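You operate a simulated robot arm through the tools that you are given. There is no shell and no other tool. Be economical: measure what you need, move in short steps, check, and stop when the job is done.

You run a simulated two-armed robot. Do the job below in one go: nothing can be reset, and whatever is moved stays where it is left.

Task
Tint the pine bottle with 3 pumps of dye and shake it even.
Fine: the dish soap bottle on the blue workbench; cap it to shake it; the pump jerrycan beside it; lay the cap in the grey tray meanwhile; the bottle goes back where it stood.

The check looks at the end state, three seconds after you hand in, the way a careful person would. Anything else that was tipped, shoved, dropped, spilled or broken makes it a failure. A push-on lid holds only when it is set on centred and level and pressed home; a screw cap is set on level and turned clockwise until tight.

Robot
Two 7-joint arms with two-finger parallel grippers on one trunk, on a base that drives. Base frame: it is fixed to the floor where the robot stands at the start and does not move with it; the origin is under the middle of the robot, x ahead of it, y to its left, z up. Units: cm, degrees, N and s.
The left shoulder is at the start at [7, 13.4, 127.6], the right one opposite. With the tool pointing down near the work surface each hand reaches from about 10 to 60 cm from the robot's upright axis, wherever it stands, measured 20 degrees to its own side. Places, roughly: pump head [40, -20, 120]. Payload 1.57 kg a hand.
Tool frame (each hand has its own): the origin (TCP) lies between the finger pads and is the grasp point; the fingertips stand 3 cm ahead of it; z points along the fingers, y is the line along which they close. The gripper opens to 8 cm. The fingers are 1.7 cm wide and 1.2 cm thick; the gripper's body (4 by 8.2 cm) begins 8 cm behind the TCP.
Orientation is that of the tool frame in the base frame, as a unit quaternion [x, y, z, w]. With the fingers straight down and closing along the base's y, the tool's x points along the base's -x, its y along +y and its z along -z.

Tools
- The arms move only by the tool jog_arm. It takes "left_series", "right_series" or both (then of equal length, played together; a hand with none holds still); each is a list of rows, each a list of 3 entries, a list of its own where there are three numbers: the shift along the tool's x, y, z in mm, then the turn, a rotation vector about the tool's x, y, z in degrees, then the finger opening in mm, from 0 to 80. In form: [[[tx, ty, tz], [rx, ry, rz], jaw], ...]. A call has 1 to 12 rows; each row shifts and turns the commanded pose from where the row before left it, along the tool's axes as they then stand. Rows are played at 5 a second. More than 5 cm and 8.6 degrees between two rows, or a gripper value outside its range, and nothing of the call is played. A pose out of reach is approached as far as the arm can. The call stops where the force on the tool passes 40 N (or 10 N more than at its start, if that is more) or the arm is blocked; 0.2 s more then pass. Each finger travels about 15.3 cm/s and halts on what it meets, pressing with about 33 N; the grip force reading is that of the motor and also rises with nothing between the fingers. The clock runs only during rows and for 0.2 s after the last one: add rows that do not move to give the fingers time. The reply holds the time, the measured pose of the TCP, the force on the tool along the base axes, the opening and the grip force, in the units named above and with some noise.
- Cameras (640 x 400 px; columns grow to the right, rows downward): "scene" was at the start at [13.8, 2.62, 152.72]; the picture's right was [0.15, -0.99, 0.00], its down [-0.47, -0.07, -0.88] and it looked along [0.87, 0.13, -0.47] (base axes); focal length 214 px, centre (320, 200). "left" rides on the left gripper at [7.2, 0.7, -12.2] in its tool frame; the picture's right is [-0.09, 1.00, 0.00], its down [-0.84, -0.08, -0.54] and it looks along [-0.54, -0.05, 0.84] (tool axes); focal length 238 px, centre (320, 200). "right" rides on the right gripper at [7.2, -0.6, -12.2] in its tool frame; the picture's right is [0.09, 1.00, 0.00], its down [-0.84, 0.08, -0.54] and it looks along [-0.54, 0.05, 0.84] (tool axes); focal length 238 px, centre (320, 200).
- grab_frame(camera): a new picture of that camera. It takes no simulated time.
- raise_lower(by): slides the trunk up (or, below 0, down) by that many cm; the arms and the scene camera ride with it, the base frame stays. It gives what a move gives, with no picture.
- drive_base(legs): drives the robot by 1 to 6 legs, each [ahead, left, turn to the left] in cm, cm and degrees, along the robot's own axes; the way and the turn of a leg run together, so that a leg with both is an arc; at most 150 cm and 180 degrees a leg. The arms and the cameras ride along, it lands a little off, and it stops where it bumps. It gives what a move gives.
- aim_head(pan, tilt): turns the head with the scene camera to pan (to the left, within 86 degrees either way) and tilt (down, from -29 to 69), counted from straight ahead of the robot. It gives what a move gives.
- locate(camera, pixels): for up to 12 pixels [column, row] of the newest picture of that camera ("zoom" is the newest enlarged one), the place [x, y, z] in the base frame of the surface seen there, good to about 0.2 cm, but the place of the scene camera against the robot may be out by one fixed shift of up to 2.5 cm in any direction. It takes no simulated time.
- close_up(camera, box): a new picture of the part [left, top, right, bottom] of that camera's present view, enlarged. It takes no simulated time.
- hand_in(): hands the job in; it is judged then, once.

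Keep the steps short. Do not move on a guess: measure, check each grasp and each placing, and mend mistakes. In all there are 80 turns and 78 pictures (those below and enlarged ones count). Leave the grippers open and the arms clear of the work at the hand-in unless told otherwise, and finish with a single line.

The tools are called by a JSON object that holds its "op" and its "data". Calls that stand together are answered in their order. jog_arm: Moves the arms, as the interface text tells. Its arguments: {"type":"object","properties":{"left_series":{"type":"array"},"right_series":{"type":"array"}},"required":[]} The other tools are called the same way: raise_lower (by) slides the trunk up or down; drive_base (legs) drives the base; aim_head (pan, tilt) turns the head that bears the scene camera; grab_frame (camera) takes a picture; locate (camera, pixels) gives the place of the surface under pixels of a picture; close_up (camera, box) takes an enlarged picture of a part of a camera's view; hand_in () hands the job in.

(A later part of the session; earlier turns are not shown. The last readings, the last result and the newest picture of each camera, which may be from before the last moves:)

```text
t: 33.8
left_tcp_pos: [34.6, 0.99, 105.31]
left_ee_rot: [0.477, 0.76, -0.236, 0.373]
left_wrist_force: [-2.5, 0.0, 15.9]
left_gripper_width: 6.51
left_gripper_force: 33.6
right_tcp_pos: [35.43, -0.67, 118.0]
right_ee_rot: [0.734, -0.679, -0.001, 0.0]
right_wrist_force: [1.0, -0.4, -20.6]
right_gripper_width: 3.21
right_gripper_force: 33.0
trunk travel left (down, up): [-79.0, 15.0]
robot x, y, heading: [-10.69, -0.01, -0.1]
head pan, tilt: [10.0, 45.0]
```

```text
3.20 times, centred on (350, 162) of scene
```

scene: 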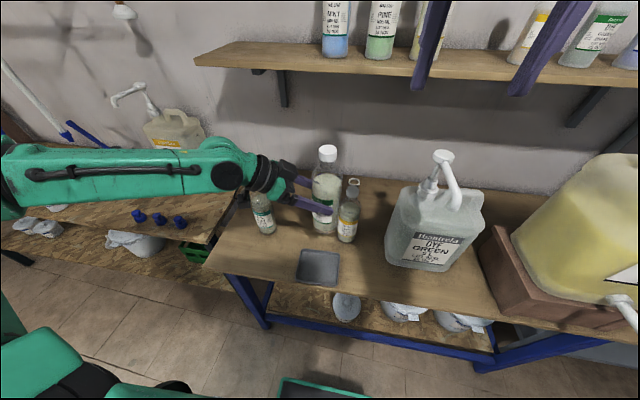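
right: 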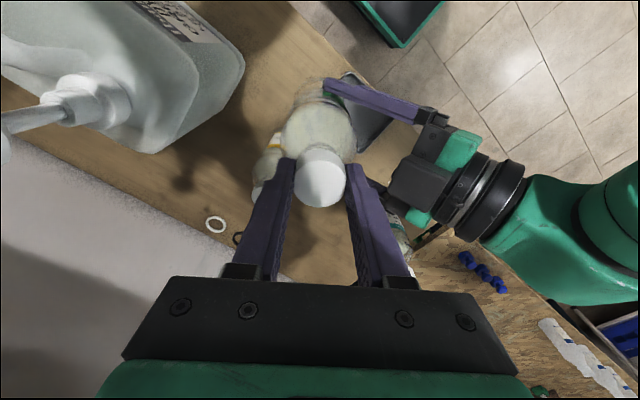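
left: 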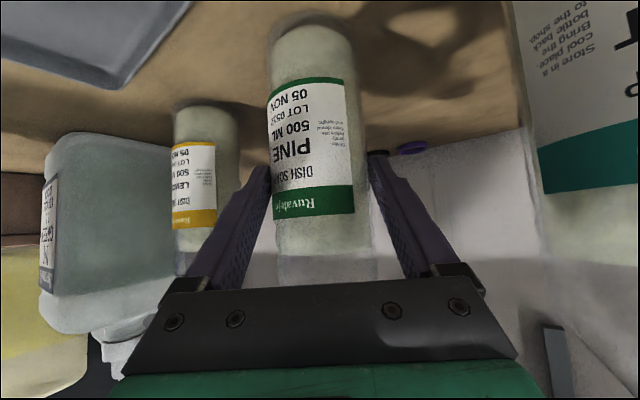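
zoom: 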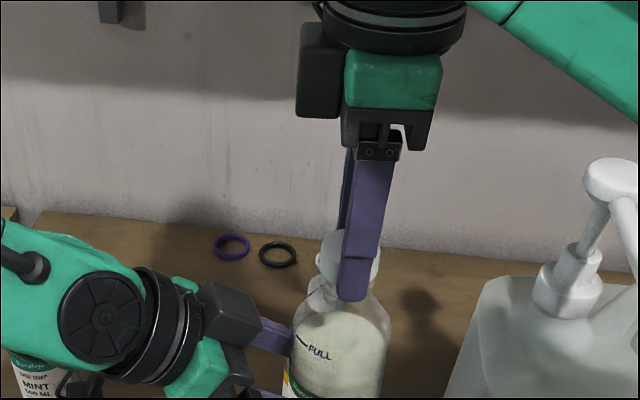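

Still threaded (20 N pull). I ease back down, open, turn back 163° and regrip.

{"op": "jog_arm", "data": {"right_series": [[[0, 0, 2.5], [0, 0, 0], 20], [[0, 0, 0], [0, 0, 0], 60], [[0, 0, 0], [0, 0, 0], 60], [[0, 0, 0], [0, 0, 8.6], 60], [[0, 0, 0], [0, 0, 8.6], 60], [[0, 0, 0], [0, 0, 8.6], 60], [[0, 0, 0], [0, 0, 8.6], 60], [[0, 0, 0], [0, 0, 8.6], 60], [[0, 0, 0], [0, 0, 8.6], 60], [[0, 0, 0], [0, 0, 8.6], 60], [[0, 0, 0], [0, 0, 8.6], 60], [[0, 0, 0], [0, 0, 8.6], 60]]}}

{"op": "jog_arm", "data": {"right_series": [[[0, 0, 0], [0, 0, 8.6], 60], [[0, 0, 0], [0, 0, 8.6], 60], [[0, 0, 0], [0, 0, 8.6], 60], [[0, 0, 0], [0, 0, 8.6], 60], [[0, 0, 0], [0, 0, 8.6], 60], [[0, 0, 0], [0, 0, 8.6], 60], [[0, 0, 0], [0, 0, 8.6], 60], [[0, 0, 0], [0, 0, 8.6], 60], [[0, 0, 0], [0, 0, 8.6], 60], [[0, 0, 0], [0, 0, 8.6], 60], [[0, 0, 0], [0, 0, 0], 60]]}}

{"op": "close_up", "data": {"camera": "right", "box": [240, 120, 400, 220]}}

{"op": "locate", "data": {"camera": "zoom", "pixels": [[320, 230], [280, 230], [360, 230], [320, 200], [320, 260]]}}

```text
t: 36.4
left_tcp_pos: [34.44, 1.07, 104.97]
left_ee_rot: [0.478, 0.76, -0.237, 0.37]
left_wrist_force: [-0.7, -0.4, -5.2]
left_gripper_width: 6.5
left_gripper_force: 33.1
right_tcp_pos: [35.46, -0.79, 118.05]
right_ee_rot: [-0.147, 0.989, -0.001, 0.001]
right_wrist_force: [-0.3, -0.9, -0.1]
right_gripper_width: 6.0
right_gripper_force: 0.0
trunk travel left (down, up): [-79.0, 15.0]
robot x, y, heading: [-10.42, 0.32, -0.2]
head pan, tilt: [10.0, 45.0]
```

```text
t: 38.8
left_tcp_pos: [34.41, 1.06, 105.01]
left_ee_rot: [0.479, 0.76, -0.238, 0.369]
left_wrist_force: [0.2, -0.1, -4.7]
left_gripper_width: 6.49
left_gripper_force: 33.1
right_tcp_pos: [35.47, -0.64, 118.0]
right_ee_rot: [0.567, 0.824, 0.001, 0.0]
right_wrist_force: [0.1, -0.2, 0.6]
right_gripper_width: 6.01
right_gripper_force: 0.0
trunk travel left (down, up): [-79.0, 15.0]
robot x, y, heading: [-10.88, 0.07, -0.2]
head pan, tilt: [10.0, 45.0]
```

```text
4.00 times, centred on (320, 170) of right
```

zoom: 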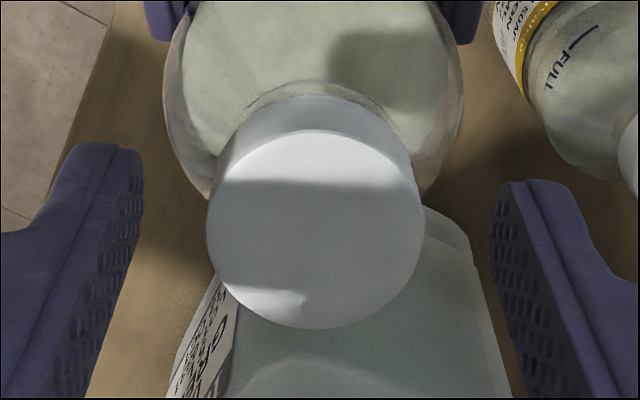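

```text
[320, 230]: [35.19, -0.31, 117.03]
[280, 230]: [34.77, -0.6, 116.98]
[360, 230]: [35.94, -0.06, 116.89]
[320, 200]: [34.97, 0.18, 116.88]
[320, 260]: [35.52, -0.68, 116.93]
```

The cap has risen ~1.5 mm. I grip again and unscrew another 163° with matching lift, then test.

{"op": "jog_arm", "data": {"right_series": [[[0, 0, 0], [0, 0, 0], 20], [[0, 0, 0], [0, 0, 0], 20], [[0, 0, 0], [0, 0, -8.6], 20], [[0, 0, -0.1], [0, 0, -8.6], 20], [[0, 0, -0.1], [0, 0, -8.6], 20], [[0, 0, -0.1], [0, 0, -8.6], 20], [[0, 0, -0.1], [0, 0, -8.6], 20], [[0, 0, -0.1], [0, 0, -8.6], 20], [[0, 0, -0.1], [0, 0, -8.6], 20], [[0, 0, -0.1], [0, 0, -8.6], 20], [[0, 0, -0.1], [0, 0, -8.6], 20], [[0, 0, -0.1], [0, 0, -8.6], 20]]}}

{"op": "jog_arm", "data": {"right_series": [[[0, 0, -0.1], [0, 0, -8.6], 20], [[0, 0, -0.1], [0, 0, -8.6], 20], [[0, 0, -0.1], [0, 0, -8.6], 20], [[0, 0, -0.1], [0, 0, -8.6], 20], [[0, 0, -0.1], [0, 0, -8.6], 20], [[0, 0, -0.1], [0, 0, -8.6], 20], [[0, 0, -0.1], [0, 0, -8.6], 20], [[0, 0, -0.1], [0, 0, -8.6], 20], [[0, 0, -0.1], [0, 0, -8.6], 20], [[0, 0, 0], [0, 0, 0], 20]]}}

{"op": "jog_arm", "data": {"right_series": [[[0, 0, -1.5], [0, 0, 0], 20], [[0, 0, -1], [0, 0, 0], 20]]}}

```text
t: 41.4
left_tcp_pos: [34.32, 0.98, 105.02]
left_ee_rot: [0.478, 0.761, -0.237, 0.37]
left_wrist_force: [3.1, -6.3, -4.6]
left_gripper_width: 6.5
left_gripper_force: 32.8
right_tcp_pos: [35.26, -0.73, 118.1]
right_ee_rot: [-0.149, 0.989, -0.001, -0.001]
right_wrist_force: [-3.3, 7.0, -0.1]
right_gripper_width: 3.17
right_gripper_force: 33.1
trunk travel left (down, up): [-79.0, 15.0]
robot x, y, heading: [-10.71, 0.03, 0.1]
head pan, tilt: [10.0, 45.0]
```

```text
t: 43.6
left_tcp_pos: [34.43, 1.08, 105.14]
left_ee_rot: [0.479, 0.76, -0.237, 0.37]
left_wrist_force: [3.6, -1.5, -2.9]
left_gripper_width: 6.53
left_gripper_force: 33.0
right_tcp_pos: [35.5, -0.66, 118.21]
right_ee_rot: [0.734, -0.679, 0.0, 0.0]
right_wrist_force: [-4.2, 1.2, -0.7]
right_gripper_width: 3.19
right_gripper_force: 33.1
trunk travel left (down, up): [-79.0, 15.0]
robot x, y, heading: [-10.54, 0.24, -0.1]
head pan, tilt: [10.0, 45.0]
```

```text
t: 44.2
left_tcp_pos: [34.37, 1.0, 105.13]
left_ee_rot: [0.478, 0.76, -0.237, 0.37]
left_wrist_force: [3.7, -3.8, -1.0]
left_gripper_width: 6.5
left_gripper_force: 32.9
right_tcp_pos: [35.5, -0.71, 118.44]
right_ee_rot: [0.734, -0.679, 0.0, 0.0]
right_wrist_force: [-4.9, 3.2, -4.2]
right_gripper_width: 3.18
right_gripper_force: 32.8
trunk travel left (down, up): [-79.0, 15.0]
robot x, y, heading: [-10.24, -0.15, -0.2]
head pan, tilt: [10.0, 45.0]
```

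Only 4 N at 2.5 mm: likely free. I lift another 2 cm slowly.

{"op": "jog_arm", "data": {"right_series": [[[0, 0, -3], [0, 0, 0], 20], [[0, 0, -4], [0, 0, 0], 20], [[0, 0, -6], [0, 0, 0], 20], [[0, 0, -10], [0, 0, 0], 20]]}}

{"op": "close_up", "data": {"camera": "scene", "box": [250, 100, 450, 225]}}

```text
t: 45.2
left_tcp_pos: [34.32, 0.94, 105.13]
left_ee_rot: [0.478, 0.761, -0.237, 0.369]
left_wrist_force: [0.4, -0.5, -3.8]
left_gripper_width: 6.52
left_gripper_force: 33.1
right_tcp_pos: [35.46, -0.61, 120.66]
right_ee_rot: [0.733, -0.68, 0.0, 0.0]
right_wrist_force: [1.4, -0.4, -0.2]
right_gripper_width: 3.21
right_gripper_force: 33.3
trunk travel left (down, up): [-79.0, 15.0]
robot x, y, heading: [-10.63, 0.36, -0.3]
head pan, tilt: [10.0, 45.0]
```

```text
3.20 times, centred on (350, 162) of scene
```

zoom: 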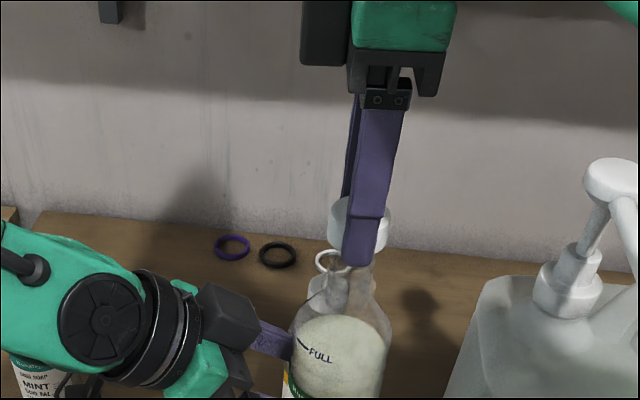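

The cap is off and in the right hand. I raise it, and move the open bottle slowly left to clear the tray.

{"op": "jog_arm", "data": {"left_series": [[[0, 0, 0], [0, 0, 0], 30], [[0, 0, 0], [0, 0, 0], 30], [[4.5, 5, -7.5], [0, 0, 0], 30], [[8.9, 10.3, -14.9], [0, 0, 0], 30], [[8.9, 10.3, -14.9], [0, 0, 0], 30], [[8.9, 10.3, -14.9], [0, 0, 0], 30], [[8.9, 10.3, -14.9], [0, 0, 0], 30], [[8.9, 10.3, -14.9], [0, 0, 0], 30], [[8.9, 10.3, -14.9], [0, 0, 0], 30], [[8.9, 10.3, -14.9], [0, 0, 0], 30], [[8.9, 10.3, -14.9], [0, 0, 0], 30], [[4.5, 5, -7.5], [0, 0, 0], 30]], "right_series": [[[0, 0, -20], [0, 0, 0], 20], [[0, 0, -20], [0, 0, 0], 20], [[0, 0, 0], [0, 0, 8.6], 20], [[0, 0, 0], [0, 0, 8.6], 20], [[0, 0, 0], [0, 0, 8.6], 20], [[0, 0, 0], [0, 0, 8.6], 20], [[0, 0, 0], [0, 0, 8.6], 20], [[0, 0, 0], [0, 0, 0], 20], [[0, 0, 0], [0, 0, 0], 20], [[0, 0, 0], [0, 0, 0], 20], [[0, 0, 0], [0, 0, 0], 20], [[0, 0, 0], [0, 0, 0], 20]]}}

{"op": "aim_head", "data": {"pan": 0, "tilt": 45}}

{"op": "grab_frame", "data": {"camera": "scene"}}

{"op": "grab_frame", "data": {"camera": "right"}}

```text
t: 47.8
left_tcp_pos: [35.84, 19.42, 106.82]
left_ee_rot: [0.478, 0.763, -0.232, 0.369]
left_wrist_force: [0.2, 0.0, -4.6]
left_gripper_width: 6.49
left_gripper_force: 33.0
right_tcp_pos: [35.34, -0.72, 124.74]
right_ee_rot: [-0.435, 0.9, 0.0, 0.001]
right_wrist_force: [0.3, 0.0, -0.4]
right_gripper_width: 3.23
right_gripper_force: 33.1
trunk travel left (down, up): [-79.0, 15.0]
robot x, y, heading: [-10.7, 0.05, -0.2]
head pan, tilt: [10.0, 45.0]
```

```text
t: 48.5
left_tcp_pos: [35.81, 19.28, 106.96]
left_ee_rot: [0.478, 0.763, -0.232, 0.368]
left_wrist_force: [0.3, 0.0, -4.7]
left_gripper_width: 6.51
left_gripper_force: 33.3
right_tcp_pos: [35.25, -0.71, 124.63]
right_ee_rot: [-0.435, 0.9, 0.0, 0.001]
right_wrist_force: [-0.1, 0.4, 0.4]
right_gripper_width: 3.21
right_gripper_force: 33.1
trunk travel left (down, up): [-79.0, 15.0]
robot x, y, heading: [-10.17, 0.07, -0.1]
head pan, tilt: [0.0, 45.0]
```

```text
43 pictures are left
```

scene: 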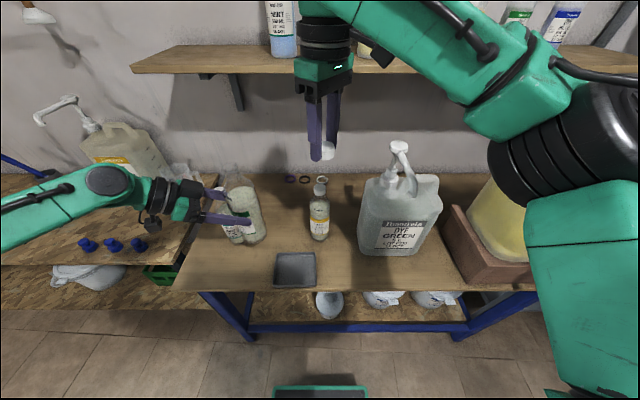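

```text
42 pictures are left
```

right: 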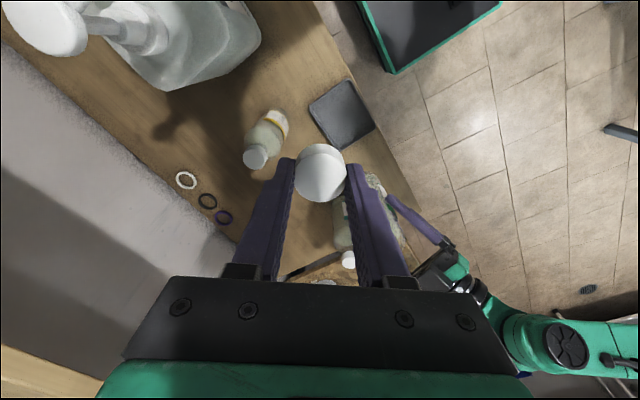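

I measure the tray from the right camera: corners about (310,103), (347,80), (374,125), (338,148).

{"op": "locate", "data": {"camera": "right", "pixels": [[311, 103], [347, 82], [372, 124], [340, 146], [342, 112], [330, 100], [350, 125]]}}

```text
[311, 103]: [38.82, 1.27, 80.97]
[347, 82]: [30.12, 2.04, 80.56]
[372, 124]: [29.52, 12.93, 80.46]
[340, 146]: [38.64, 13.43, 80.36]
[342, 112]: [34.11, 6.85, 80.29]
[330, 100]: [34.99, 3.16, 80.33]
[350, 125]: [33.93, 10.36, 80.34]
```

Tray floor z 80.3, centre [34.2, 7]. I carry the cap above it and go down to z≈96.

{"op": "jog_arm", "data": {"right_series": [[[-16.5, 17.8, 0], [0, 0, 0], 20], [[-16.5, 17.8, 10], [0, 0, 0], 20], [[-16.5, 17.8, 20], [0, 0, 0], 20], [[0, 0, 40], [0, 0, 0], 20], [[0, 0, 40], [0, 0, 0], 20], [[0, 0, 40], [0, 0, 0], 20], [[0, 0, 40], [0, 0, 0], 20], [[0, 0, 40], [0, 0, 0], 20], [[0, 0, 40], [0, 0, 0], 20], [[0, 0, 0], [0, 0, 0], 20]]}}

{"op": "grab_frame", "data": {"camera": "right"}}

```text
t: 50.7
left_tcp_pos: [35.83, 19.45, 106.78]
left_ee_rot: [0.478, 0.763, -0.231, 0.369]
left_wrist_force: [0.2, 0.2, -4.7]
left_gripper_width: 6.49
left_gripper_force: 33.2
right_tcp_pos: [34.17, 6.34, 98.07]
right_ee_rot: [-0.434, 0.901, 0.001, 0.001]
right_wrist_force: [-0.6, -0.2, 0.5]
right_gripper_width: 3.22
right_gripper_force: 32.9
trunk travel left (down, up): [-79.0, 15.0]
robot x, y, heading: [-10.49, 0.01, -0.1]
head pan, tilt: [0.0, 45.0]
```

```text
41 pictures are left
```

right: 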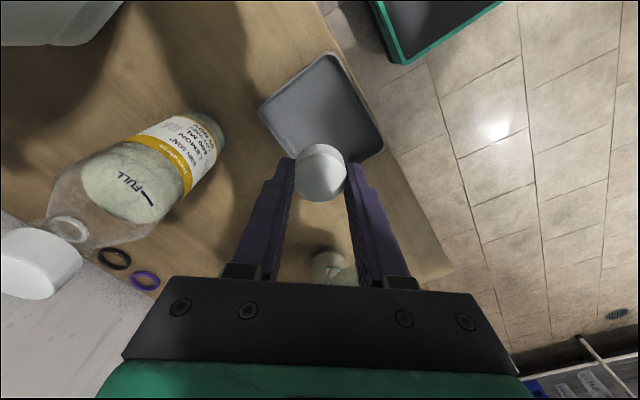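

Clear. Down to just above the tray floor, last millimetres slowly.

{"op": "jog_arm", "data": {"right_series": [[[0, 0, 45], [0, 0, 0], 20], [[0, 0, 45], [0, 0, 0], 20], [[0, 0, 35], [0, 0, 0], 20], [[0, 0, 10], [0, 0, 0], 20], [[0, 0, 3], [0, 0, 0], 20], [[0, 0, 3], [0, 0, 0], 20], [[0, 0, 1.5], [0, 0, 0], 20], [[0, 0, 0], [0, 0, 0], 20]]}}

{"op": "close_up", "data": {"camera": "right", "box": [220, 80, 420, 205]}}

{"op": "close_up", "data": {"camera": "scene", "box": [220, 210, 380, 310]}}

```text
t: 52.5
left_tcp_pos: [35.8, 19.42, 106.99]
left_ee_rot: [0.477, 0.764, -0.231, 0.368]
left_wrist_force: [0.2, -0.6, -4.8]
left_gripper_width: 6.52
left_gripper_force: 33.7
right_tcp_pos: [34.32, 6.51, 83.41]
right_ee_rot: [-0.434, 0.901, 0.0, 0.0]
right_wrist_force: [-1.3, 0.0, -0.9]
right_gripper_width: 3.21
right_gripper_force: 32.5
trunk travel left (down, up): [-79.0, 15.0]
robot x, y, heading: [-10.34, -0.14, -0.1]
head pan, tilt: [0.0, 45.0]
```

```text
3.20 times, centred on (320, 142) of right
```

zoom: 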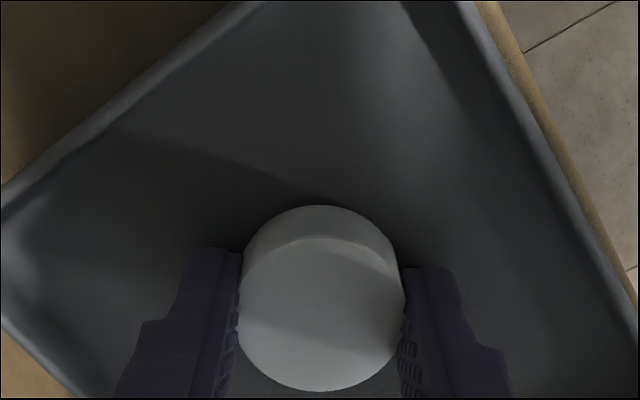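

```text
4.00 times, centred on (300, 260) of scene
```

zoom: 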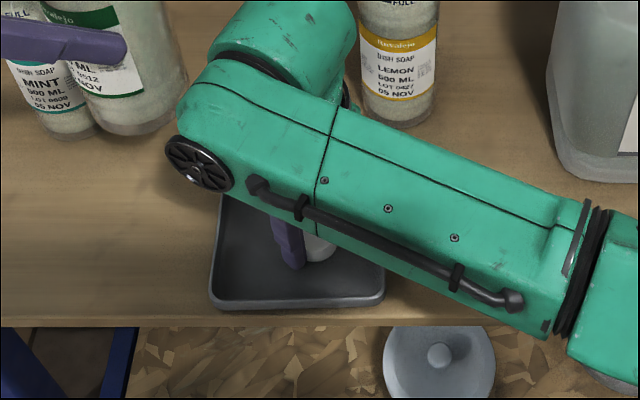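

No contact yet; I creep lower until the force rises.

{"op": "jog_arm", "data": {"right_series": [[[0, 0, 0.8], [0, 0, 0], 20], [[0, 0, 0.8], [0, 0, 0], 20], [[0, 0, 0.8], [0, 0, 0], 20], [[0, 0, 0], [0, 0, 0], 20]]}}

```text
t: 53.5
left_tcp_pos: [35.65, 19.29, 106.88]
left_ee_rot: [0.478, 0.763, -0.231, 0.369]
left_wrist_force: [-0.6, 0.4, -5.9]
left_gripper_width: 6.53
left_gripper_force: 33.3
right_tcp_pos: [34.44, 6.56, 83.39]
right_ee_rot: [-0.434, 0.901, 0.001, 0.004]
right_wrist_force: [3.9, -2.5, 18.5]
right_gripper_width: 3.2
right_gripper_force: 32.8
trunk travel left (down, up): [-79.0, 15.0]
robot x, y, heading: [-10.92, 0.3, -0.2]
head pan, tilt: [0.0, 45.0]
```

Contact (18 N). I relieve it, open, and rise.

{"op": "jog_arm", "data": {"right_series": [[[0, 0, -1.8], [0, 0, 0], 20], [[0, 0, 0], [0, 0, 0], 45], [[0, 0, 0], [0, 0, 0], 50], [[0, 0, -20], [0, 0, 0], 50], [[0, 0, -40], [0, 0, 0], 50], [[0, 0, -40], [0, 0, 0], 50], [[0, 0, -40], [0, 0, 0], 50], [[0, 0, -40], [0, 0, 0], 50], [[0, 0, 0], [0, 0, 0], 50]]}}

{"op": "grab_frame", "data": {"camera": "right"}}

```text
t: 55.5
left_tcp_pos: [35.89, 19.43, 106.91]
left_ee_rot: [0.478, 0.763, -0.232, 0.368]
left_wrist_force: [0.2, -0.4, -4.4]
left_gripper_width: 6.51
left_gripper_force: 33.2
right_tcp_pos: [34.0, 6.67, 101.68]
right_ee_rot: [-0.433, 0.901, -0.001, 0.001]
right_wrist_force: [-0.3, -0.4, -1.3]
right_gripper_width: 5.01
right_gripper_force: 0.0
trunk travel left (down, up): [-79.0, 15.0]
robot x, y, heading: [-10.61, 0.25, -0.0]
head pan, tilt: [0.0, 45.0]
```

```text
38 pictures are left
```

right: 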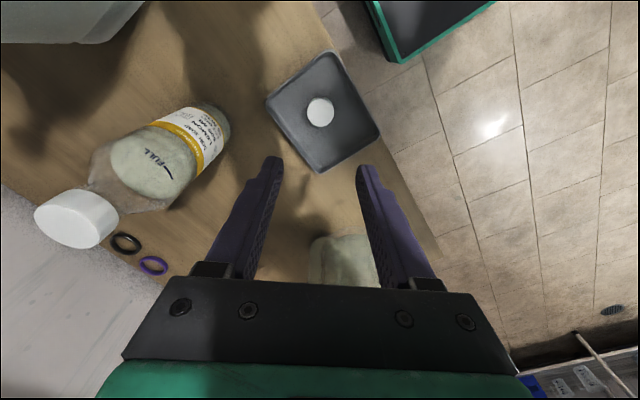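

The cap sits in the tray. I raise the right hand, turn it back, and look to the right before driving that way.

{"op": "jog_arm", "data": {"right_series": [[[0, 0, -45], [0, 0, 0], 50], [[0, 0, -45], [0, 0, 0], 50], [[0, 0, -45], [0, 0, 0], 50], [[0, 0, -45], [0, 0, 0], 30], [[0, 0, -45], [0, 0, 0], 0], [[0, 0, -45], [0, 0, 8.6], 0], [[0, 0, -45], [0, 0, 8.6], 0], [[0, 0, 0], [0, 0, 8.6], 0], [[0, 0, 0], [0, 0, 8.6], 0], [[0, 0, 0], [0, 0, 8.6], 0], [[0, 0, 0], [0, 0, 8.6], 0]]}}

{"op": "aim_head", "data": {"pan": -50, "tilt": 45}}

{"op": "grab_frame", "data": {"camera": "scene"}}

```text
t: 57.9
left_tcp_pos: [35.8, 19.28, 106.87]
left_ee_rot: [0.478, 0.763, -0.231, 0.369]
left_wrist_force: [-0.6, 0.4, -5.5]
left_gripper_width: 6.52
left_gripper_force: 32.6
right_tcp_pos: [34.71, 5.37, 129.61]
right_ee_rot: [0.002, 1.0, 0.0, -0.001]
right_wrist_force: [-1.0, -0.4, 0.5]
right_gripper_width: 0.02
right_gripper_force: 21.9
right hand out of reach, approached as far as the arm can: row 7
trunk travel left (down, up): [-79.0, 15.0]
robot x, y, heading: [-10.79, 0.36, 0.2]
head pan, tilt: [0.0, 45.0]
```

```text
t: 59.1
left_tcp_pos: [35.84, 19.26, 106.88]
left_ee_rot: [0.478, 0.763, -0.232, 0.369]
left_wrist_force: [0.6, -0.7, -4.6]
left_gripper_width: 6.52
left_gripper_force: 33.0
right_tcp_pos: [34.76, 5.32, 129.74]
right_ee_rot: [0.001, 1.0, 0.0, 0.002]
right_wrist_force: [0.0, -0.6, -0.3]
right_gripper_width: 0.0
right_gripper_force: 21.5
trunk travel left (down, up): [-79.0, 15.0]
robot x, y, heading: [-10.54, 0.08, 0.0]
head pan, tilt: [-50.0, 45.0]
```

```text
37 pictures are left
```

scene: 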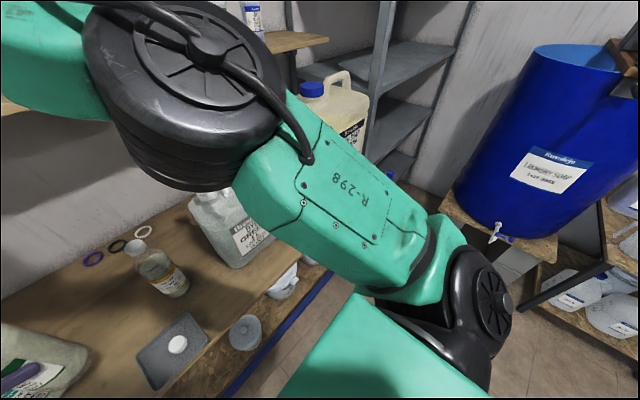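

{"op": "locate", "data": {"camera": "scene", "pixels": [[312, 90], [350, 95], [340, 130], [500, 235], [520, 160], [190, 60], [360, 200], [485, 300], [540, 330], [590, 60]]}}

```text
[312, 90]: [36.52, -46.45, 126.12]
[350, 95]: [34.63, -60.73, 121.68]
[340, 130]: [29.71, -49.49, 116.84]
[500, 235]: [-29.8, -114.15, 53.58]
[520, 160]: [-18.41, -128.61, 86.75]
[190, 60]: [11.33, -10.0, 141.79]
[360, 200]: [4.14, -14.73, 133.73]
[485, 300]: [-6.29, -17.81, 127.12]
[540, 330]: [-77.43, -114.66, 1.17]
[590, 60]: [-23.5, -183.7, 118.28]
```

The way is clear (canister x≥29, y<−40; right fingertips at z 126.7 pass over the spout). I drive 22 cm to the right.

{"op": "drive_base", "data": {"legs": [[0, -22, 0]]}}

{"op": "aim_head", "data": {"pan": 0, "tilt": 50}}

{"op": "grab_frame", "data": {"camera": "scene"}}

{"op": "grab_frame", "data": {"camera": "right"}}

```text
t: 60.8
left_tcp_pos: [35.86, -2.21, 106.8]
left_ee_rot: [0.474, 0.764, -0.231, 0.37]
left_wrist_force: [-0.2, 0.6, -4.6]
left_gripper_width: 6.51
left_gripper_force: 33.0
right_tcp_pos: [34.53, -15.99, 129.66]
right_ee_rot: [-0.002, 1.0, -0.001, 0.001]
right_wrist_force: [-0.4, -0.3, -0.1]
right_gripper_width: 0.0
right_gripper_force: 21.3
trunk travel left (down, up): [-79.0, 15.0]
robot x, y, heading: [-10.6, -21.71, 0.2]
head pan, tilt: [-50.0, 45.0]
```

```text
t: 62.0
left_tcp_pos: [35.78, -2.25, 106.83]
left_ee_rot: [0.476, 0.765, -0.231, 0.369]
left_wrist_force: [-1.3, 0.3, -4.7]
left_gripper_width: 6.54
left_gripper_force: 33.1
right_tcp_pos: [34.65, -16.35, 129.59]
right_ee_rot: [-0.002, 1.0, 0.001, 0.001]
right_wrist_force: [-0.4, 0.2, 0.5]
right_gripper_width: 0.0
right_gripper_force: 21.4
trunk travel left (down, up): [-79.0, 15.0]
robot x, y, heading: [-10.63, -21.77, -0.0]
head pan, tilt: [0.0, 50.0]
```

```text
36 pictures are left
```

scene: 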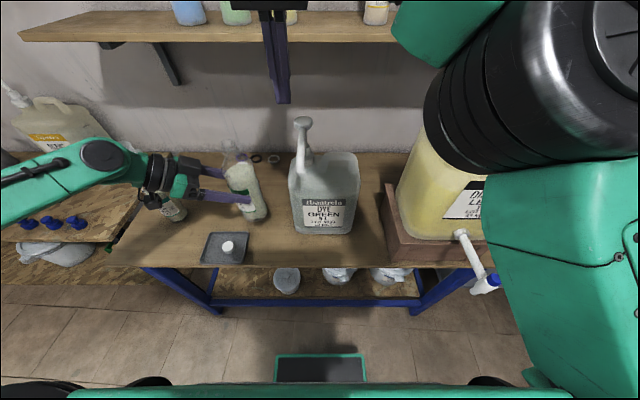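

```text
35 pictures are left
```

right: 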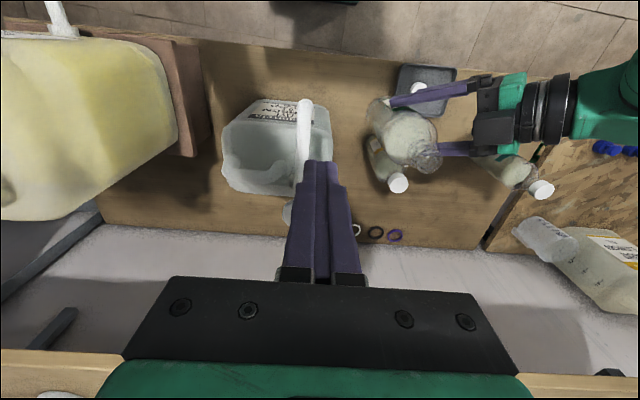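

I enlarge the right view to measure the spout tip, pump head and bottle mouth.

{"op": "close_up", "data": {"camera": "right", "box": [270, 80, 470, 205]}}

{"op": "locate", "data": {"camera": "zoom", "pixels": [[113, 65], [105, 75], [120, 80], [112, 120], [110, 180], [105, 230], [500, 255], [540, 240], [480, 240], [400, 330]]}}

```text
3.20 times, centred on (370, 142) of right
```

zoom: 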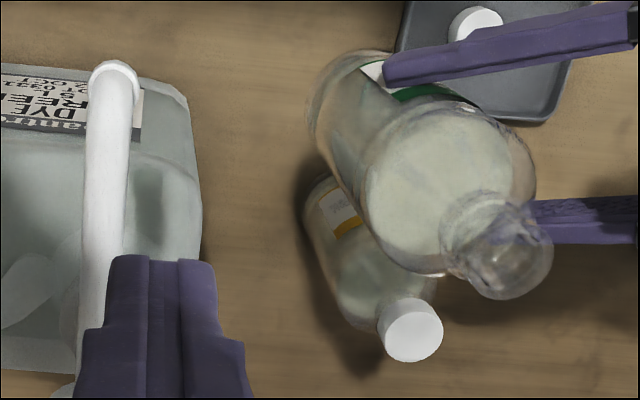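

```text
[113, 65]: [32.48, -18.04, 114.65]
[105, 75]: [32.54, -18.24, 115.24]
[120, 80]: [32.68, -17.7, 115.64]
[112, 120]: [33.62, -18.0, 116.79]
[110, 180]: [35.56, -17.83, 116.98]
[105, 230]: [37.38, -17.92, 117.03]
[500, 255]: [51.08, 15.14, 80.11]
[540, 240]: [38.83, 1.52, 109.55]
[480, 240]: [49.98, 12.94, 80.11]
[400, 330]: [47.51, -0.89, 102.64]
```

Spout outlet ≈ [32.7, −18.0, 114.5]. The bottle mouth is at about [36.75, −4.0, 118.3]; I lower it 11 cm and bring it under the spout.

{"op": "jog_arm", "data": {"left_series": [[[19.4, -5.4, 12], [0, 0, 0], 30], [[19.4, -5.4, 12], [0, 0, 0], 30], [[19.4, -5.4, 12], [0, 0, 0], 30], [[19.4, -5.4, 12], [0, 0, 0], 30], [[19.4, -5.4, 12], [0, 0, 0], 30], [[-10.7, -10.1, 13.6], [0, 0, 0], 30], [[-10.7, -10.1, 13.6], [0, 0, 0], 30], [[-10.7, -10.1, 13.6], [0, 0, 0], 30], [[-10.7, -10.1, 13.6], [0, 0, 0], 30]]}}

{"op": "grab_frame", "data": {"camera": "right"}}

```text
t: 64.0
left_tcp_pos: [32.11, -10.24, 95.44]
left_ee_rot: [0.476, 0.765, -0.23, 0.368]
left_wrist_force: [-0.6, -0.6, -5.2]
left_gripper_width: 6.51
left_gripper_force: 33.5
right_tcp_pos: [34.62, -16.58, 129.82]
right_ee_rot: [-0.002, 1.0, 0.002, 0.0]
right_wrist_force: [-0.2, -0.3, -0.6]
right_gripper_width: 0.0
right_gripper_force: 21.5
trunk travel left (down, up): [-79.0, 15.0]
robot x, y, heading: [-10.49, -22.09, 0.1]
head pan, tilt: [0.0, 50.0]
```

```text
33 pictures are left
```

right: 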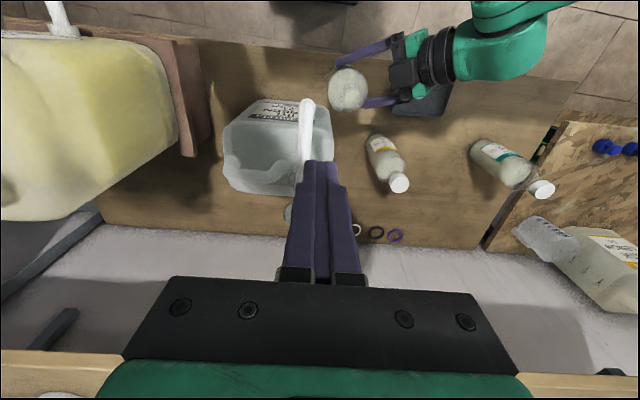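

{"op": "close_up", "data": {"camera": "right", "box": [280, 45, 440, 145]}}

{"op": "close_up", "data": {"camera": "scene", "box": [180, 100, 380, 225]}}

```text
4.00 times, centred on (360, 95) of right
```

zoom: 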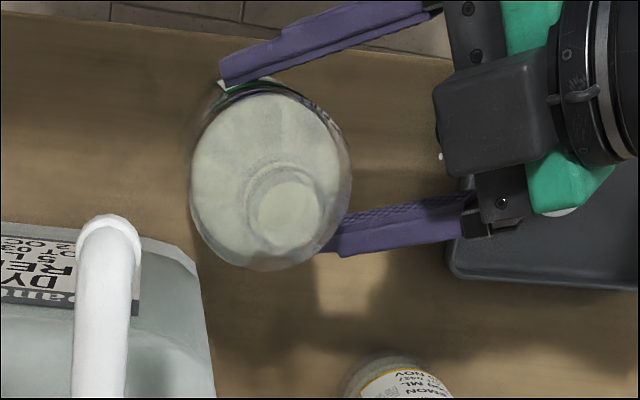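

```text
3.20 times, centred on (280, 162) of scene
```

zoom: 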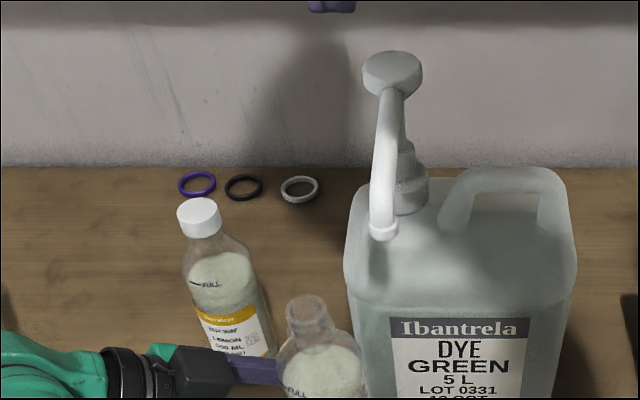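

Mouth at [32.9, −12.25, 106.9]. I move it the last 5.75 cm under the spout, and test the right hand's reach above the pump head.

{"op": "jog_arm", "data": {"left_series": [[[-10.5, -9, 13.3], [0, 0, 0], 30], [[-10.5, -9, 13.3], [0, 0, 0], 30], [[-10.5, -9, 13.3], [0, 0, 0], 30], [[0, 0, 0], [0, 0, 0], 30]], "right_series": [[[-25, -3, 0], [0, 0, 0], 0], [[-25, -3, 0], [0, 0, 0], 0], [[-25, -3, 0], [0, 0, 0], 0], [[-25, 0, 0], [0, 0, 0], 0]]}}

{"op": "grab_frame", "data": {"camera": "right"}}

{"op": "close_up", "data": {"camera": "scene", "box": [220, 90, 420, 215]}}

```text
t: 65.0
left_tcp_pos: [32.02, -16.08, 95.46]
left_ee_rot: [0.476, 0.764, -0.232, 0.368]
left_wrist_force: [0.2, 0.7, -5.2]
left_gripper_width: 6.52
left_gripper_force: 33.4
right_tcp_pos: [37.86, -18.36, 128.05]
right_ee_rot: [-0.002, 1.0, 0.0, 0.0]
right_wrist_force: [-0.4, 0.1, -0.3]
right_gripper_width: 0.0
right_gripper_force: 21.1
right hand out of reach, approached as far as the arm can: row 1, 2, 3, 4
trunk travel left (down, up): [-79.0, 15.0]
robot x, y, heading: [-10.55, -21.99, -0.1]
head pan, tilt: [0.0, 50.0]
```

```text
30 pictures are left
```

right: 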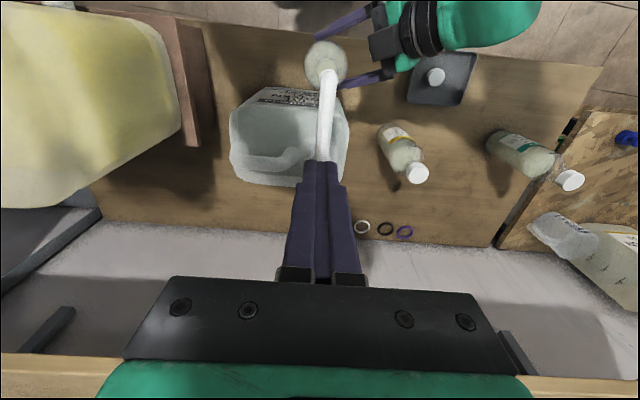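

```text
3.20 times, centred on (320, 152) of scene
```

zoom: 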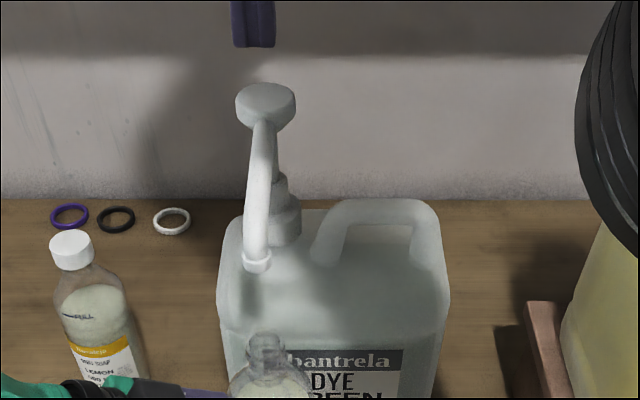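

Spout is over the bottle mouth. For the pump head the right hand needs a forward tilt. I measure the pump head top at zoom (266, 97) and the spout for calibration.

{"op": "locate", "data": {"camera": "zoom", "pixels": [[266, 97], [242, 97], [290, 97], [266, 88], [266, 106], [257, 262], [257, 268], [72, 240], [265, 340], [281, 345]]}}

{"op": "close_up", "data": {"camera": "right", "box": [290, 30, 370, 80]}}

{"op": "locate", "data": {"camera": "right", "pixels": [[418, 174], [327, 75], [327, 100], [325, 150], [320, 60]]}}

```text
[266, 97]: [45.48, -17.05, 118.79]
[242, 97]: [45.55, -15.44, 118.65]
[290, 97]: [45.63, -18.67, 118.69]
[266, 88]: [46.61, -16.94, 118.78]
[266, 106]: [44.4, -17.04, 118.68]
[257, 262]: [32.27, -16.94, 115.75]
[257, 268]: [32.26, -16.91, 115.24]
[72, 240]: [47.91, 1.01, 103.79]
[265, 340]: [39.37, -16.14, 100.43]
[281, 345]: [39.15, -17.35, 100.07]
```

```text
8.00 times, centred on (330, 55) of right
```

zoom: 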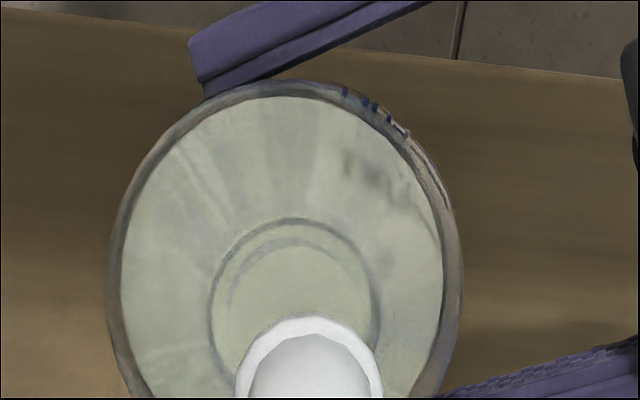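

```text
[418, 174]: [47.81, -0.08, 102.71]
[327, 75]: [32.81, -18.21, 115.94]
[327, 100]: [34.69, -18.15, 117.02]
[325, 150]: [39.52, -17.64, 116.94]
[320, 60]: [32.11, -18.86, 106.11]
```

Bottle mouth [32.7, −17.95] and outlet [32.8, −17.95] agree. Pump head top is at [45.5, −18.2, 117.75]. I tilt the right hand 34° forward and bring the closed fingertips just above the head.

{"op": "jog_arm", "data": {"right_series": [[[0, 0, 0], [0, -8.6, 0], 0], [[0, 0, 0], [0, -8.6, 0], 0], [[0, 0, 0], [0, -8.6, 0], 0], [[0, 0, 0], [0, -8.6, 0], 0], [[-6.8, 0.5, 24.9], [0, 0, 0], 0], [[-6.8, 0.5, 24.9], [0, 0, 0], 0], [[-6.8, 0.5, 24.9], [0, 0, 0], 0], [[0, 0, 0], [0, 0, 0], 0]]}}

{"op": "close_up", "data": {"camera": "scene", "box": [220, 90, 420, 215]}}

```text
t: 66.8
left_tcp_pos: [32.02, -16.03, 95.55]
left_ee_rot: [0.475, 0.765, -0.229, 0.369]
left_wrist_force: [-0.9, -0.4, -4.2]
left_gripper_width: 6.52
left_gripper_force: 33.2
right_tcp_pos: [43.85, -18.18, 123.29]
right_ee_rot: [-0.002, 0.955, 0.001, 0.297]
right_wrist_force: [-0.6, 0.0, 0.5]
right_gripper_width: 0.0
right_gripper_force: 21.2
trunk travel left (down, up): [-79.0, 15.0]
robot x, y, heading: [-10.47, -21.93, 0.4]
head pan, tilt: [0.0, 50.0]
```

```text
3.20 times, centred on (320, 152) of scene
```

zoom: 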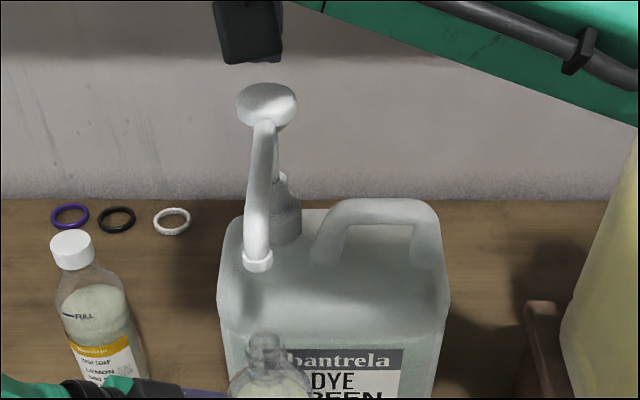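

{"op": "grab_frame", "data": {"camera": "right"}}

```text
26 pictures are left
```

right: 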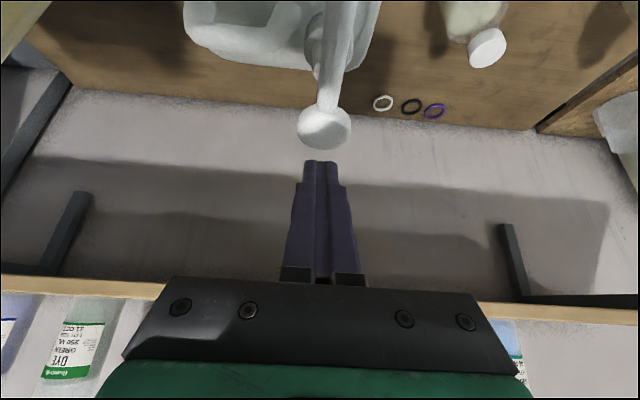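

The fingertips line up with the head (head centre ≈ [45.2, −18.0]). I press down gently, watching force, as the first stroke.

{"op": "jog_arm", "data": {"right_series": [[[7.1, 0, 10.3], [0, 0, 0], 0], [[7.1, 0, 10.3], [0, 0, 0], 0], [[3.4, 0, 5], [0, 0, 0], 0], [[3.4, 0, 5], [0, 0, 0], 0], [[3.4, 0, 5], [0, 0, 0], 0], [[3.4, 0, 5], [0, 0, 0], 0]]}}

{"op": "close_up", "data": {"camera": "scene", "box": [220, 90, 420, 215]}}

```text
t: 68.2
left_tcp_pos: [32.03, -16.1, 95.5]
left_ee_rot: [0.474, 0.765, -0.23, 0.37]
left_wrist_force: [-0.6, 0.3, -4.9]
left_gripper_width: 6.54
left_gripper_force: 32.6
right_tcp_pos: [43.62, -18.25, 118.17]
right_ee_rot: [-0.002, 0.955, 0.001, 0.297]
right_wrist_force: [1.9, -0.4, 4.7]
right_gripper_width: 0.0
right_gripper_force: 21.1
trunk travel left (down, up): [-79.0, 15.0]
robot x, y, heading: [-10.65, -21.56, 0.3]
head pan, tilt: [0.0, 50.0]
```

```text
3.20 times, centred on (320, 152) of scene
```

zoom: 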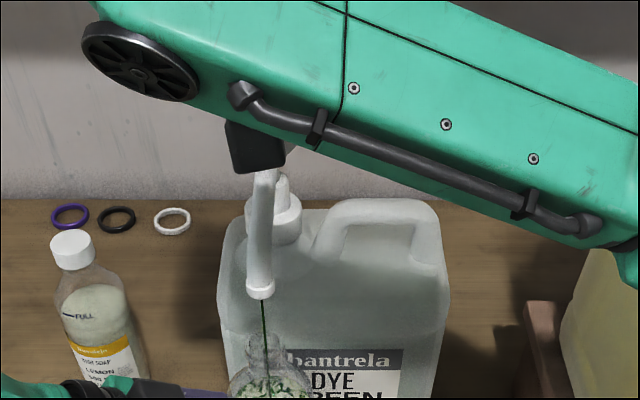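

Green dye streams into the bottle. I press on to the bottom of the stroke.

{"op": "jog_arm", "data": {"right_series": [[[2.3, 0, 3.3], [0, 0, 0], 0], [[2.3, 0, 3.3], [0, 0, 0], 0], [[2.3, 0, 3.3], [0, 0, 0], 0], [[2.3, 0, 3.3], [0, 0, 0], 0]]}}

{"op": "close_up", "data": {"camera": "scene", "box": [220, 90, 420, 215]}}

```text
t: 69.2
left_tcp_pos: [31.92, -16.23, 95.55]
left_ee_rot: [0.475, 0.765, -0.23, 0.369]
left_wrist_force: [1.0, 0.1, -5.3]
left_gripper_width: 6.51
left_gripper_force: 33.4
right_tcp_pos: [43.64, -18.34, 116.48]
right_ee_rot: [-0.002, 0.955, 0.002, 0.296]
right_wrist_force: [-0.3, -0.5, 8.6]
right_gripper_width: 0.0
right_gripper_force: 21.0
trunk travel left (down, up): [-79.0, 15.0]
robot x, y, heading: [-10.44, -21.89, 0.1]
head pan, tilt: [0.0, 50.0]
```

```text
3.20 times, centred on (320, 152) of scene
```

zoom: 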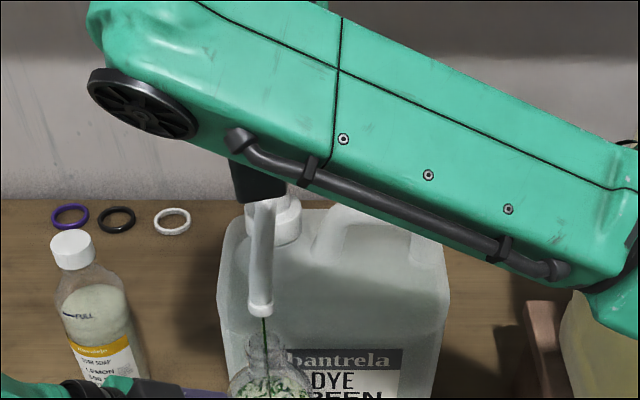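

Still flowing, spring force rising slowly (8.6 N). A few more millimetres to the stop.

{"op": "jog_arm", "data": {"right_series": [[[2.3, 0, 3.3], [0, 0, 0], 0], [[2.3, 0, 3.3], [0, 0, 0], 0], [[2.3, 0, 3.3], [0, 0, 0], 0]]}}

```text
t: 69.9
left_tcp_pos: [31.67, -15.97, 95.57]
left_ee_rot: [0.475, 0.765, -0.23, 0.369]
left_wrist_force: [-0.8, -0.3, -3.8]
left_gripper_width: 6.5
left_gripper_force: 32.8
right_tcp_pos: [43.58, -18.13, 116.44]
right_ee_rot: [0.001, 0.952, 0.004, 0.307]
right_wrist_force: [-1.4, -0.1, 12.8]
right_gripper_width: 0.0
right_gripper_force: 21.0
trunk travel left (down, up): [-79.0, 15.0]
robot x, y, heading: [-10.64, -22.04, 0.2]
head pan, tilt: [0.0, 50.0]
stopped in row 3 (right hand): the force on the tool passed its limit (the readings are from after the stop); the commanded pose is now the measured one
```

Bottomed at TCP z≈116.4. That is stroke one. I release fully, look, then do stroke two.

{"op": "jog_arm", "data": {"right_series": [[[-9.6, 0, -13.4], [0, 0, 0], 0], [[-9.6, 0, -13.4], [0, 0, 0], 0], [[-9.6, 0, -13.4], [0, 0, 0], 0], [[-9.6, 0, -13.4], [0, 0, 0], 0], [[0, 0, 0], [0, 0, 0], 0], [[0, 0, 0], [0, 0, 0], 0], [[0, 0, 0], [0, 0, 0], 0]]}}

{"op": "grab_frame", "data": {"camera": "right"}}

{"op": "close_up", "data": {"camera": "scene", "box": [220, 90, 420, 215]}}

```text
t: 71.5
left_tcp_pos: [32.0, -16.11, 95.38]
left_ee_rot: [0.476, 0.764, -0.231, 0.369]
left_wrist_force: [-0.6, -0.2, -5.2]
left_gripper_width: 6.51
left_gripper_force: 32.3
right_tcp_pos: [43.94, -18.28, 122.64]
right_ee_rot: [0.0, 0.953, 0.004, 0.303]
right_wrist_force: [-0.6, 0.9, -0.4]
right_gripper_width: 0.01
right_gripper_force: 21.1
trunk travel left (down, up): [-79.0, 15.0]
robot x, y, heading: [-10.57, -22.17, 0.2]
head pan, tilt: [0.0, 50.0]
```

```text
23 pictures are left
```

right: 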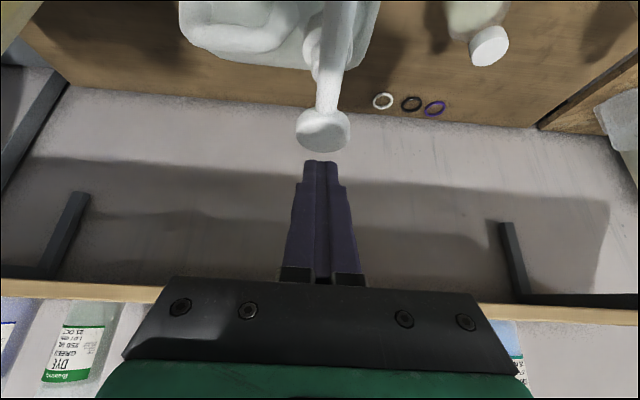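

```text
3.20 times, centred on (320, 152) of scene
```

zoom: 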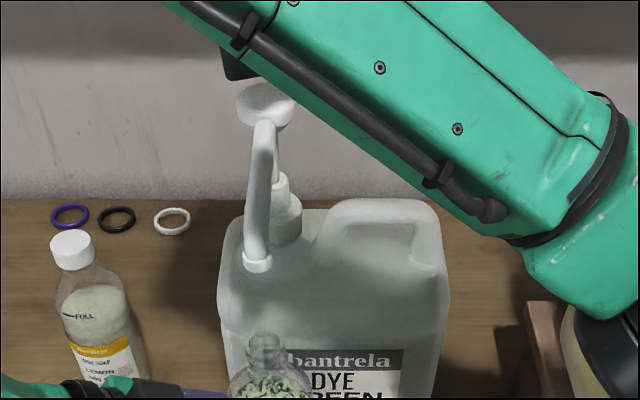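

Head is back at the top, can not moved. Stroke two.

{"op": "jog_arm", "data": {"right_series": [[[7.3, 0, 10.1], [0, 0, 0], 0], [[7.3, 0, 10.1], [0, 0, 0], 0], [[7.3, 0, 10.1], [0, 0, 0], 0], [[7.3, 0, 10.1], [0, 0, 0], 0], [[2.5, 0, 3.5], [0, 0, 0], 0], [[2.5, 0, 3.5], [0, 0, 0], 0], [[2.5, 0, 3.5], [0, 0, 0], 0], [[2.5, 0, 3.5], [0, 0, 0], 0], [[0, 0, 0], [0, 0, 0], 0]]}}

```text
t: 73.5
left_tcp_pos: [31.88, -16.18, 95.59]
left_ee_rot: [0.476, 0.764, -0.23, 0.369]
left_wrist_force: [-0.2, -0.3, -4.9]
left_gripper_width: 6.53
left_gripper_force: 32.9
right_tcp_pos: [43.73, -18.24, 116.25]
right_ee_rot: [0.001, 0.952, 0.005, 0.307]
right_wrist_force: [9.9, -0.9, 28.0]
right_gripper_width: 0.0
right_gripper_force: 21.2
trunk travel left (down, up): [-79.0, 15.0]
robot x, y, heading: [-10.27, -22.11, 0.2]
head pan, tilt: [0.0, 50.0]
```

Full stroke two (28 N on the stop). Release, wait, then stroke three the same way.

{"op": "jog_arm", "data": {"right_series": [[[-9.8, 0, -13.6], [0, 0, 0], 0], [[-9.8, 0, -13.6], [0, 0, 0], 0], [[-9.8, 0, -13.6], [0, 0, 0], 0], [[-9.8, 0, -13.6], [0, 0, 0], 0], [[0, 0, 0], [0, 0, 0], 0], [[0, 0, 0], [0, 0, 0], 0], [[0, 0, 0], [0, 0, 0], 0]]}}

{"op": "jog_arm", "data": {"right_series": [[[7.3, 0, 10.1], [0, 0, 0], 0], [[7.3, 0, 10.1], [0, 0, 0], 0], [[7.3, 0, 10.1], [0, 0, 0], 0], [[7.3, 0, 10.1], [0, 0, 0], 0], [[2.5, 0, 3.5], [0, 0, 0], 0], [[2.5, 0, 3.5], [0, 0, 0], 0], [[2.5, 0, 3.5], [0, 0, 0], 0], [[2.5, 0, 3.5], [0, 0, 0], 0], [[0, 0, 0], [0, 0, 0], 0]]}}

```text
t: 75.1
left_tcp_pos: [31.94, -16.16, 95.39]
left_ee_rot: [0.476, 0.765, -0.23, 0.369]
left_wrist_force: [0.2, 1.0, -5.5]
left_gripper_width: 6.5
left_gripper_force: 33.0
right_tcp_pos: [43.82, -18.19, 122.65]
right_ee_rot: [-0.001, 0.953, 0.003, 0.303]
right_wrist_force: [0.1, 0.7, 0.4]
right_gripper_width: 0.0
right_gripper_force: 21.7
trunk travel left (down, up): [-79.0, 15.0]
robot x, y, heading: [-10.53, -22.15, 0.2]
head pan, tilt: [0.0, 50.0]
```

```text
t: 77.1
left_tcp_pos: [31.88, -16.1, 95.58]
left_ee_rot: [0.476, 0.764, -0.23, 0.37]
left_wrist_force: [0.2, -0.7, -4.5]
left_gripper_width: 6.5
left_gripper_force: 33.1
right_tcp_pos: [43.58, -18.16, 116.17]
right_ee_rot: [0.0, 0.951, 0.005, 0.309]
right_wrist_force: [10.2, -1.0, 33.9]
right_gripper_width: 0.01
right_gripper_force: 21.1
trunk travel left (down, up): [-79.0, 15.0]
robot x, y, heading: [-10.41, -22.03, 0.5]
head pan, tilt: [0.0, 50.0]
```

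Stroke three complete. I release, raise the hand well clear, and look at the bottle.

{"op": "jog_arm", "data": {"right_series": [[[-9.8, 0, -13.6], [0, 0, 0], 0], [[-9.8, 0, -13.6], [0, 0, 0], 0], [[-9.8, 0, -13.6], [0, 0, 0], 0], [[-9.8, 0, -13.6], [0, 0, 0], 0], [[0, 0, -40], [0, 0, 0], 0], [[0, 0, 0], [0, 8.6, 0], 0], [[0, 0, 0], [0, 8.6, 0], 0], [[0, 0, 0], [0, 8.6, 0], 0], [[0, 0, 0], [0, 8.6, 0], 0], [[0, 0, 0], [0, 0, 0], 50]]}}

{"op": "grab_frame", "data": {"camera": "right"}}

{"op": "close_up", "data": {"camera": "scene", "box": [160, 100, 400, 250]}}

```text
t: 79.3
left_tcp_pos: [32.09, -16.14, 95.44]
left_ee_rot: [0.475, 0.765, -0.23, 0.369]
left_wrist_force: [-0.5, 0.2, -4.4]
left_gripper_width: 6.51
left_gripper_force: 32.4
right_tcp_pos: [40.29, -18.79, 125.49]
right_ee_rot: [-0.002, 1.0, 0.005, 0.009]
right_wrist_force: [0.7, -0.1, -0.3]
right_gripper_width: 5.01
right_gripper_force: 0.2
right hand out of reach, approached as far as the arm can: row 9
trunk travel left (down, up): [-79.0, 15.0]
robot x, y, heading: [-10.42, -22.11, 0.5]
head pan, tilt: [0.0, 50.0]
```

```text
21 pictures are left
```

right: 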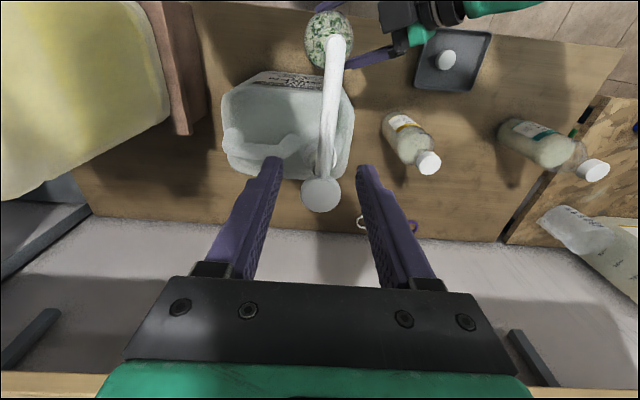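

```text
2.67 times, centred on (280, 175) of scene
```

zoom: 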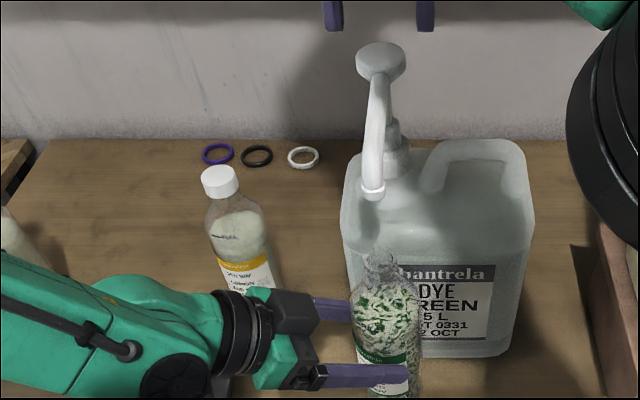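

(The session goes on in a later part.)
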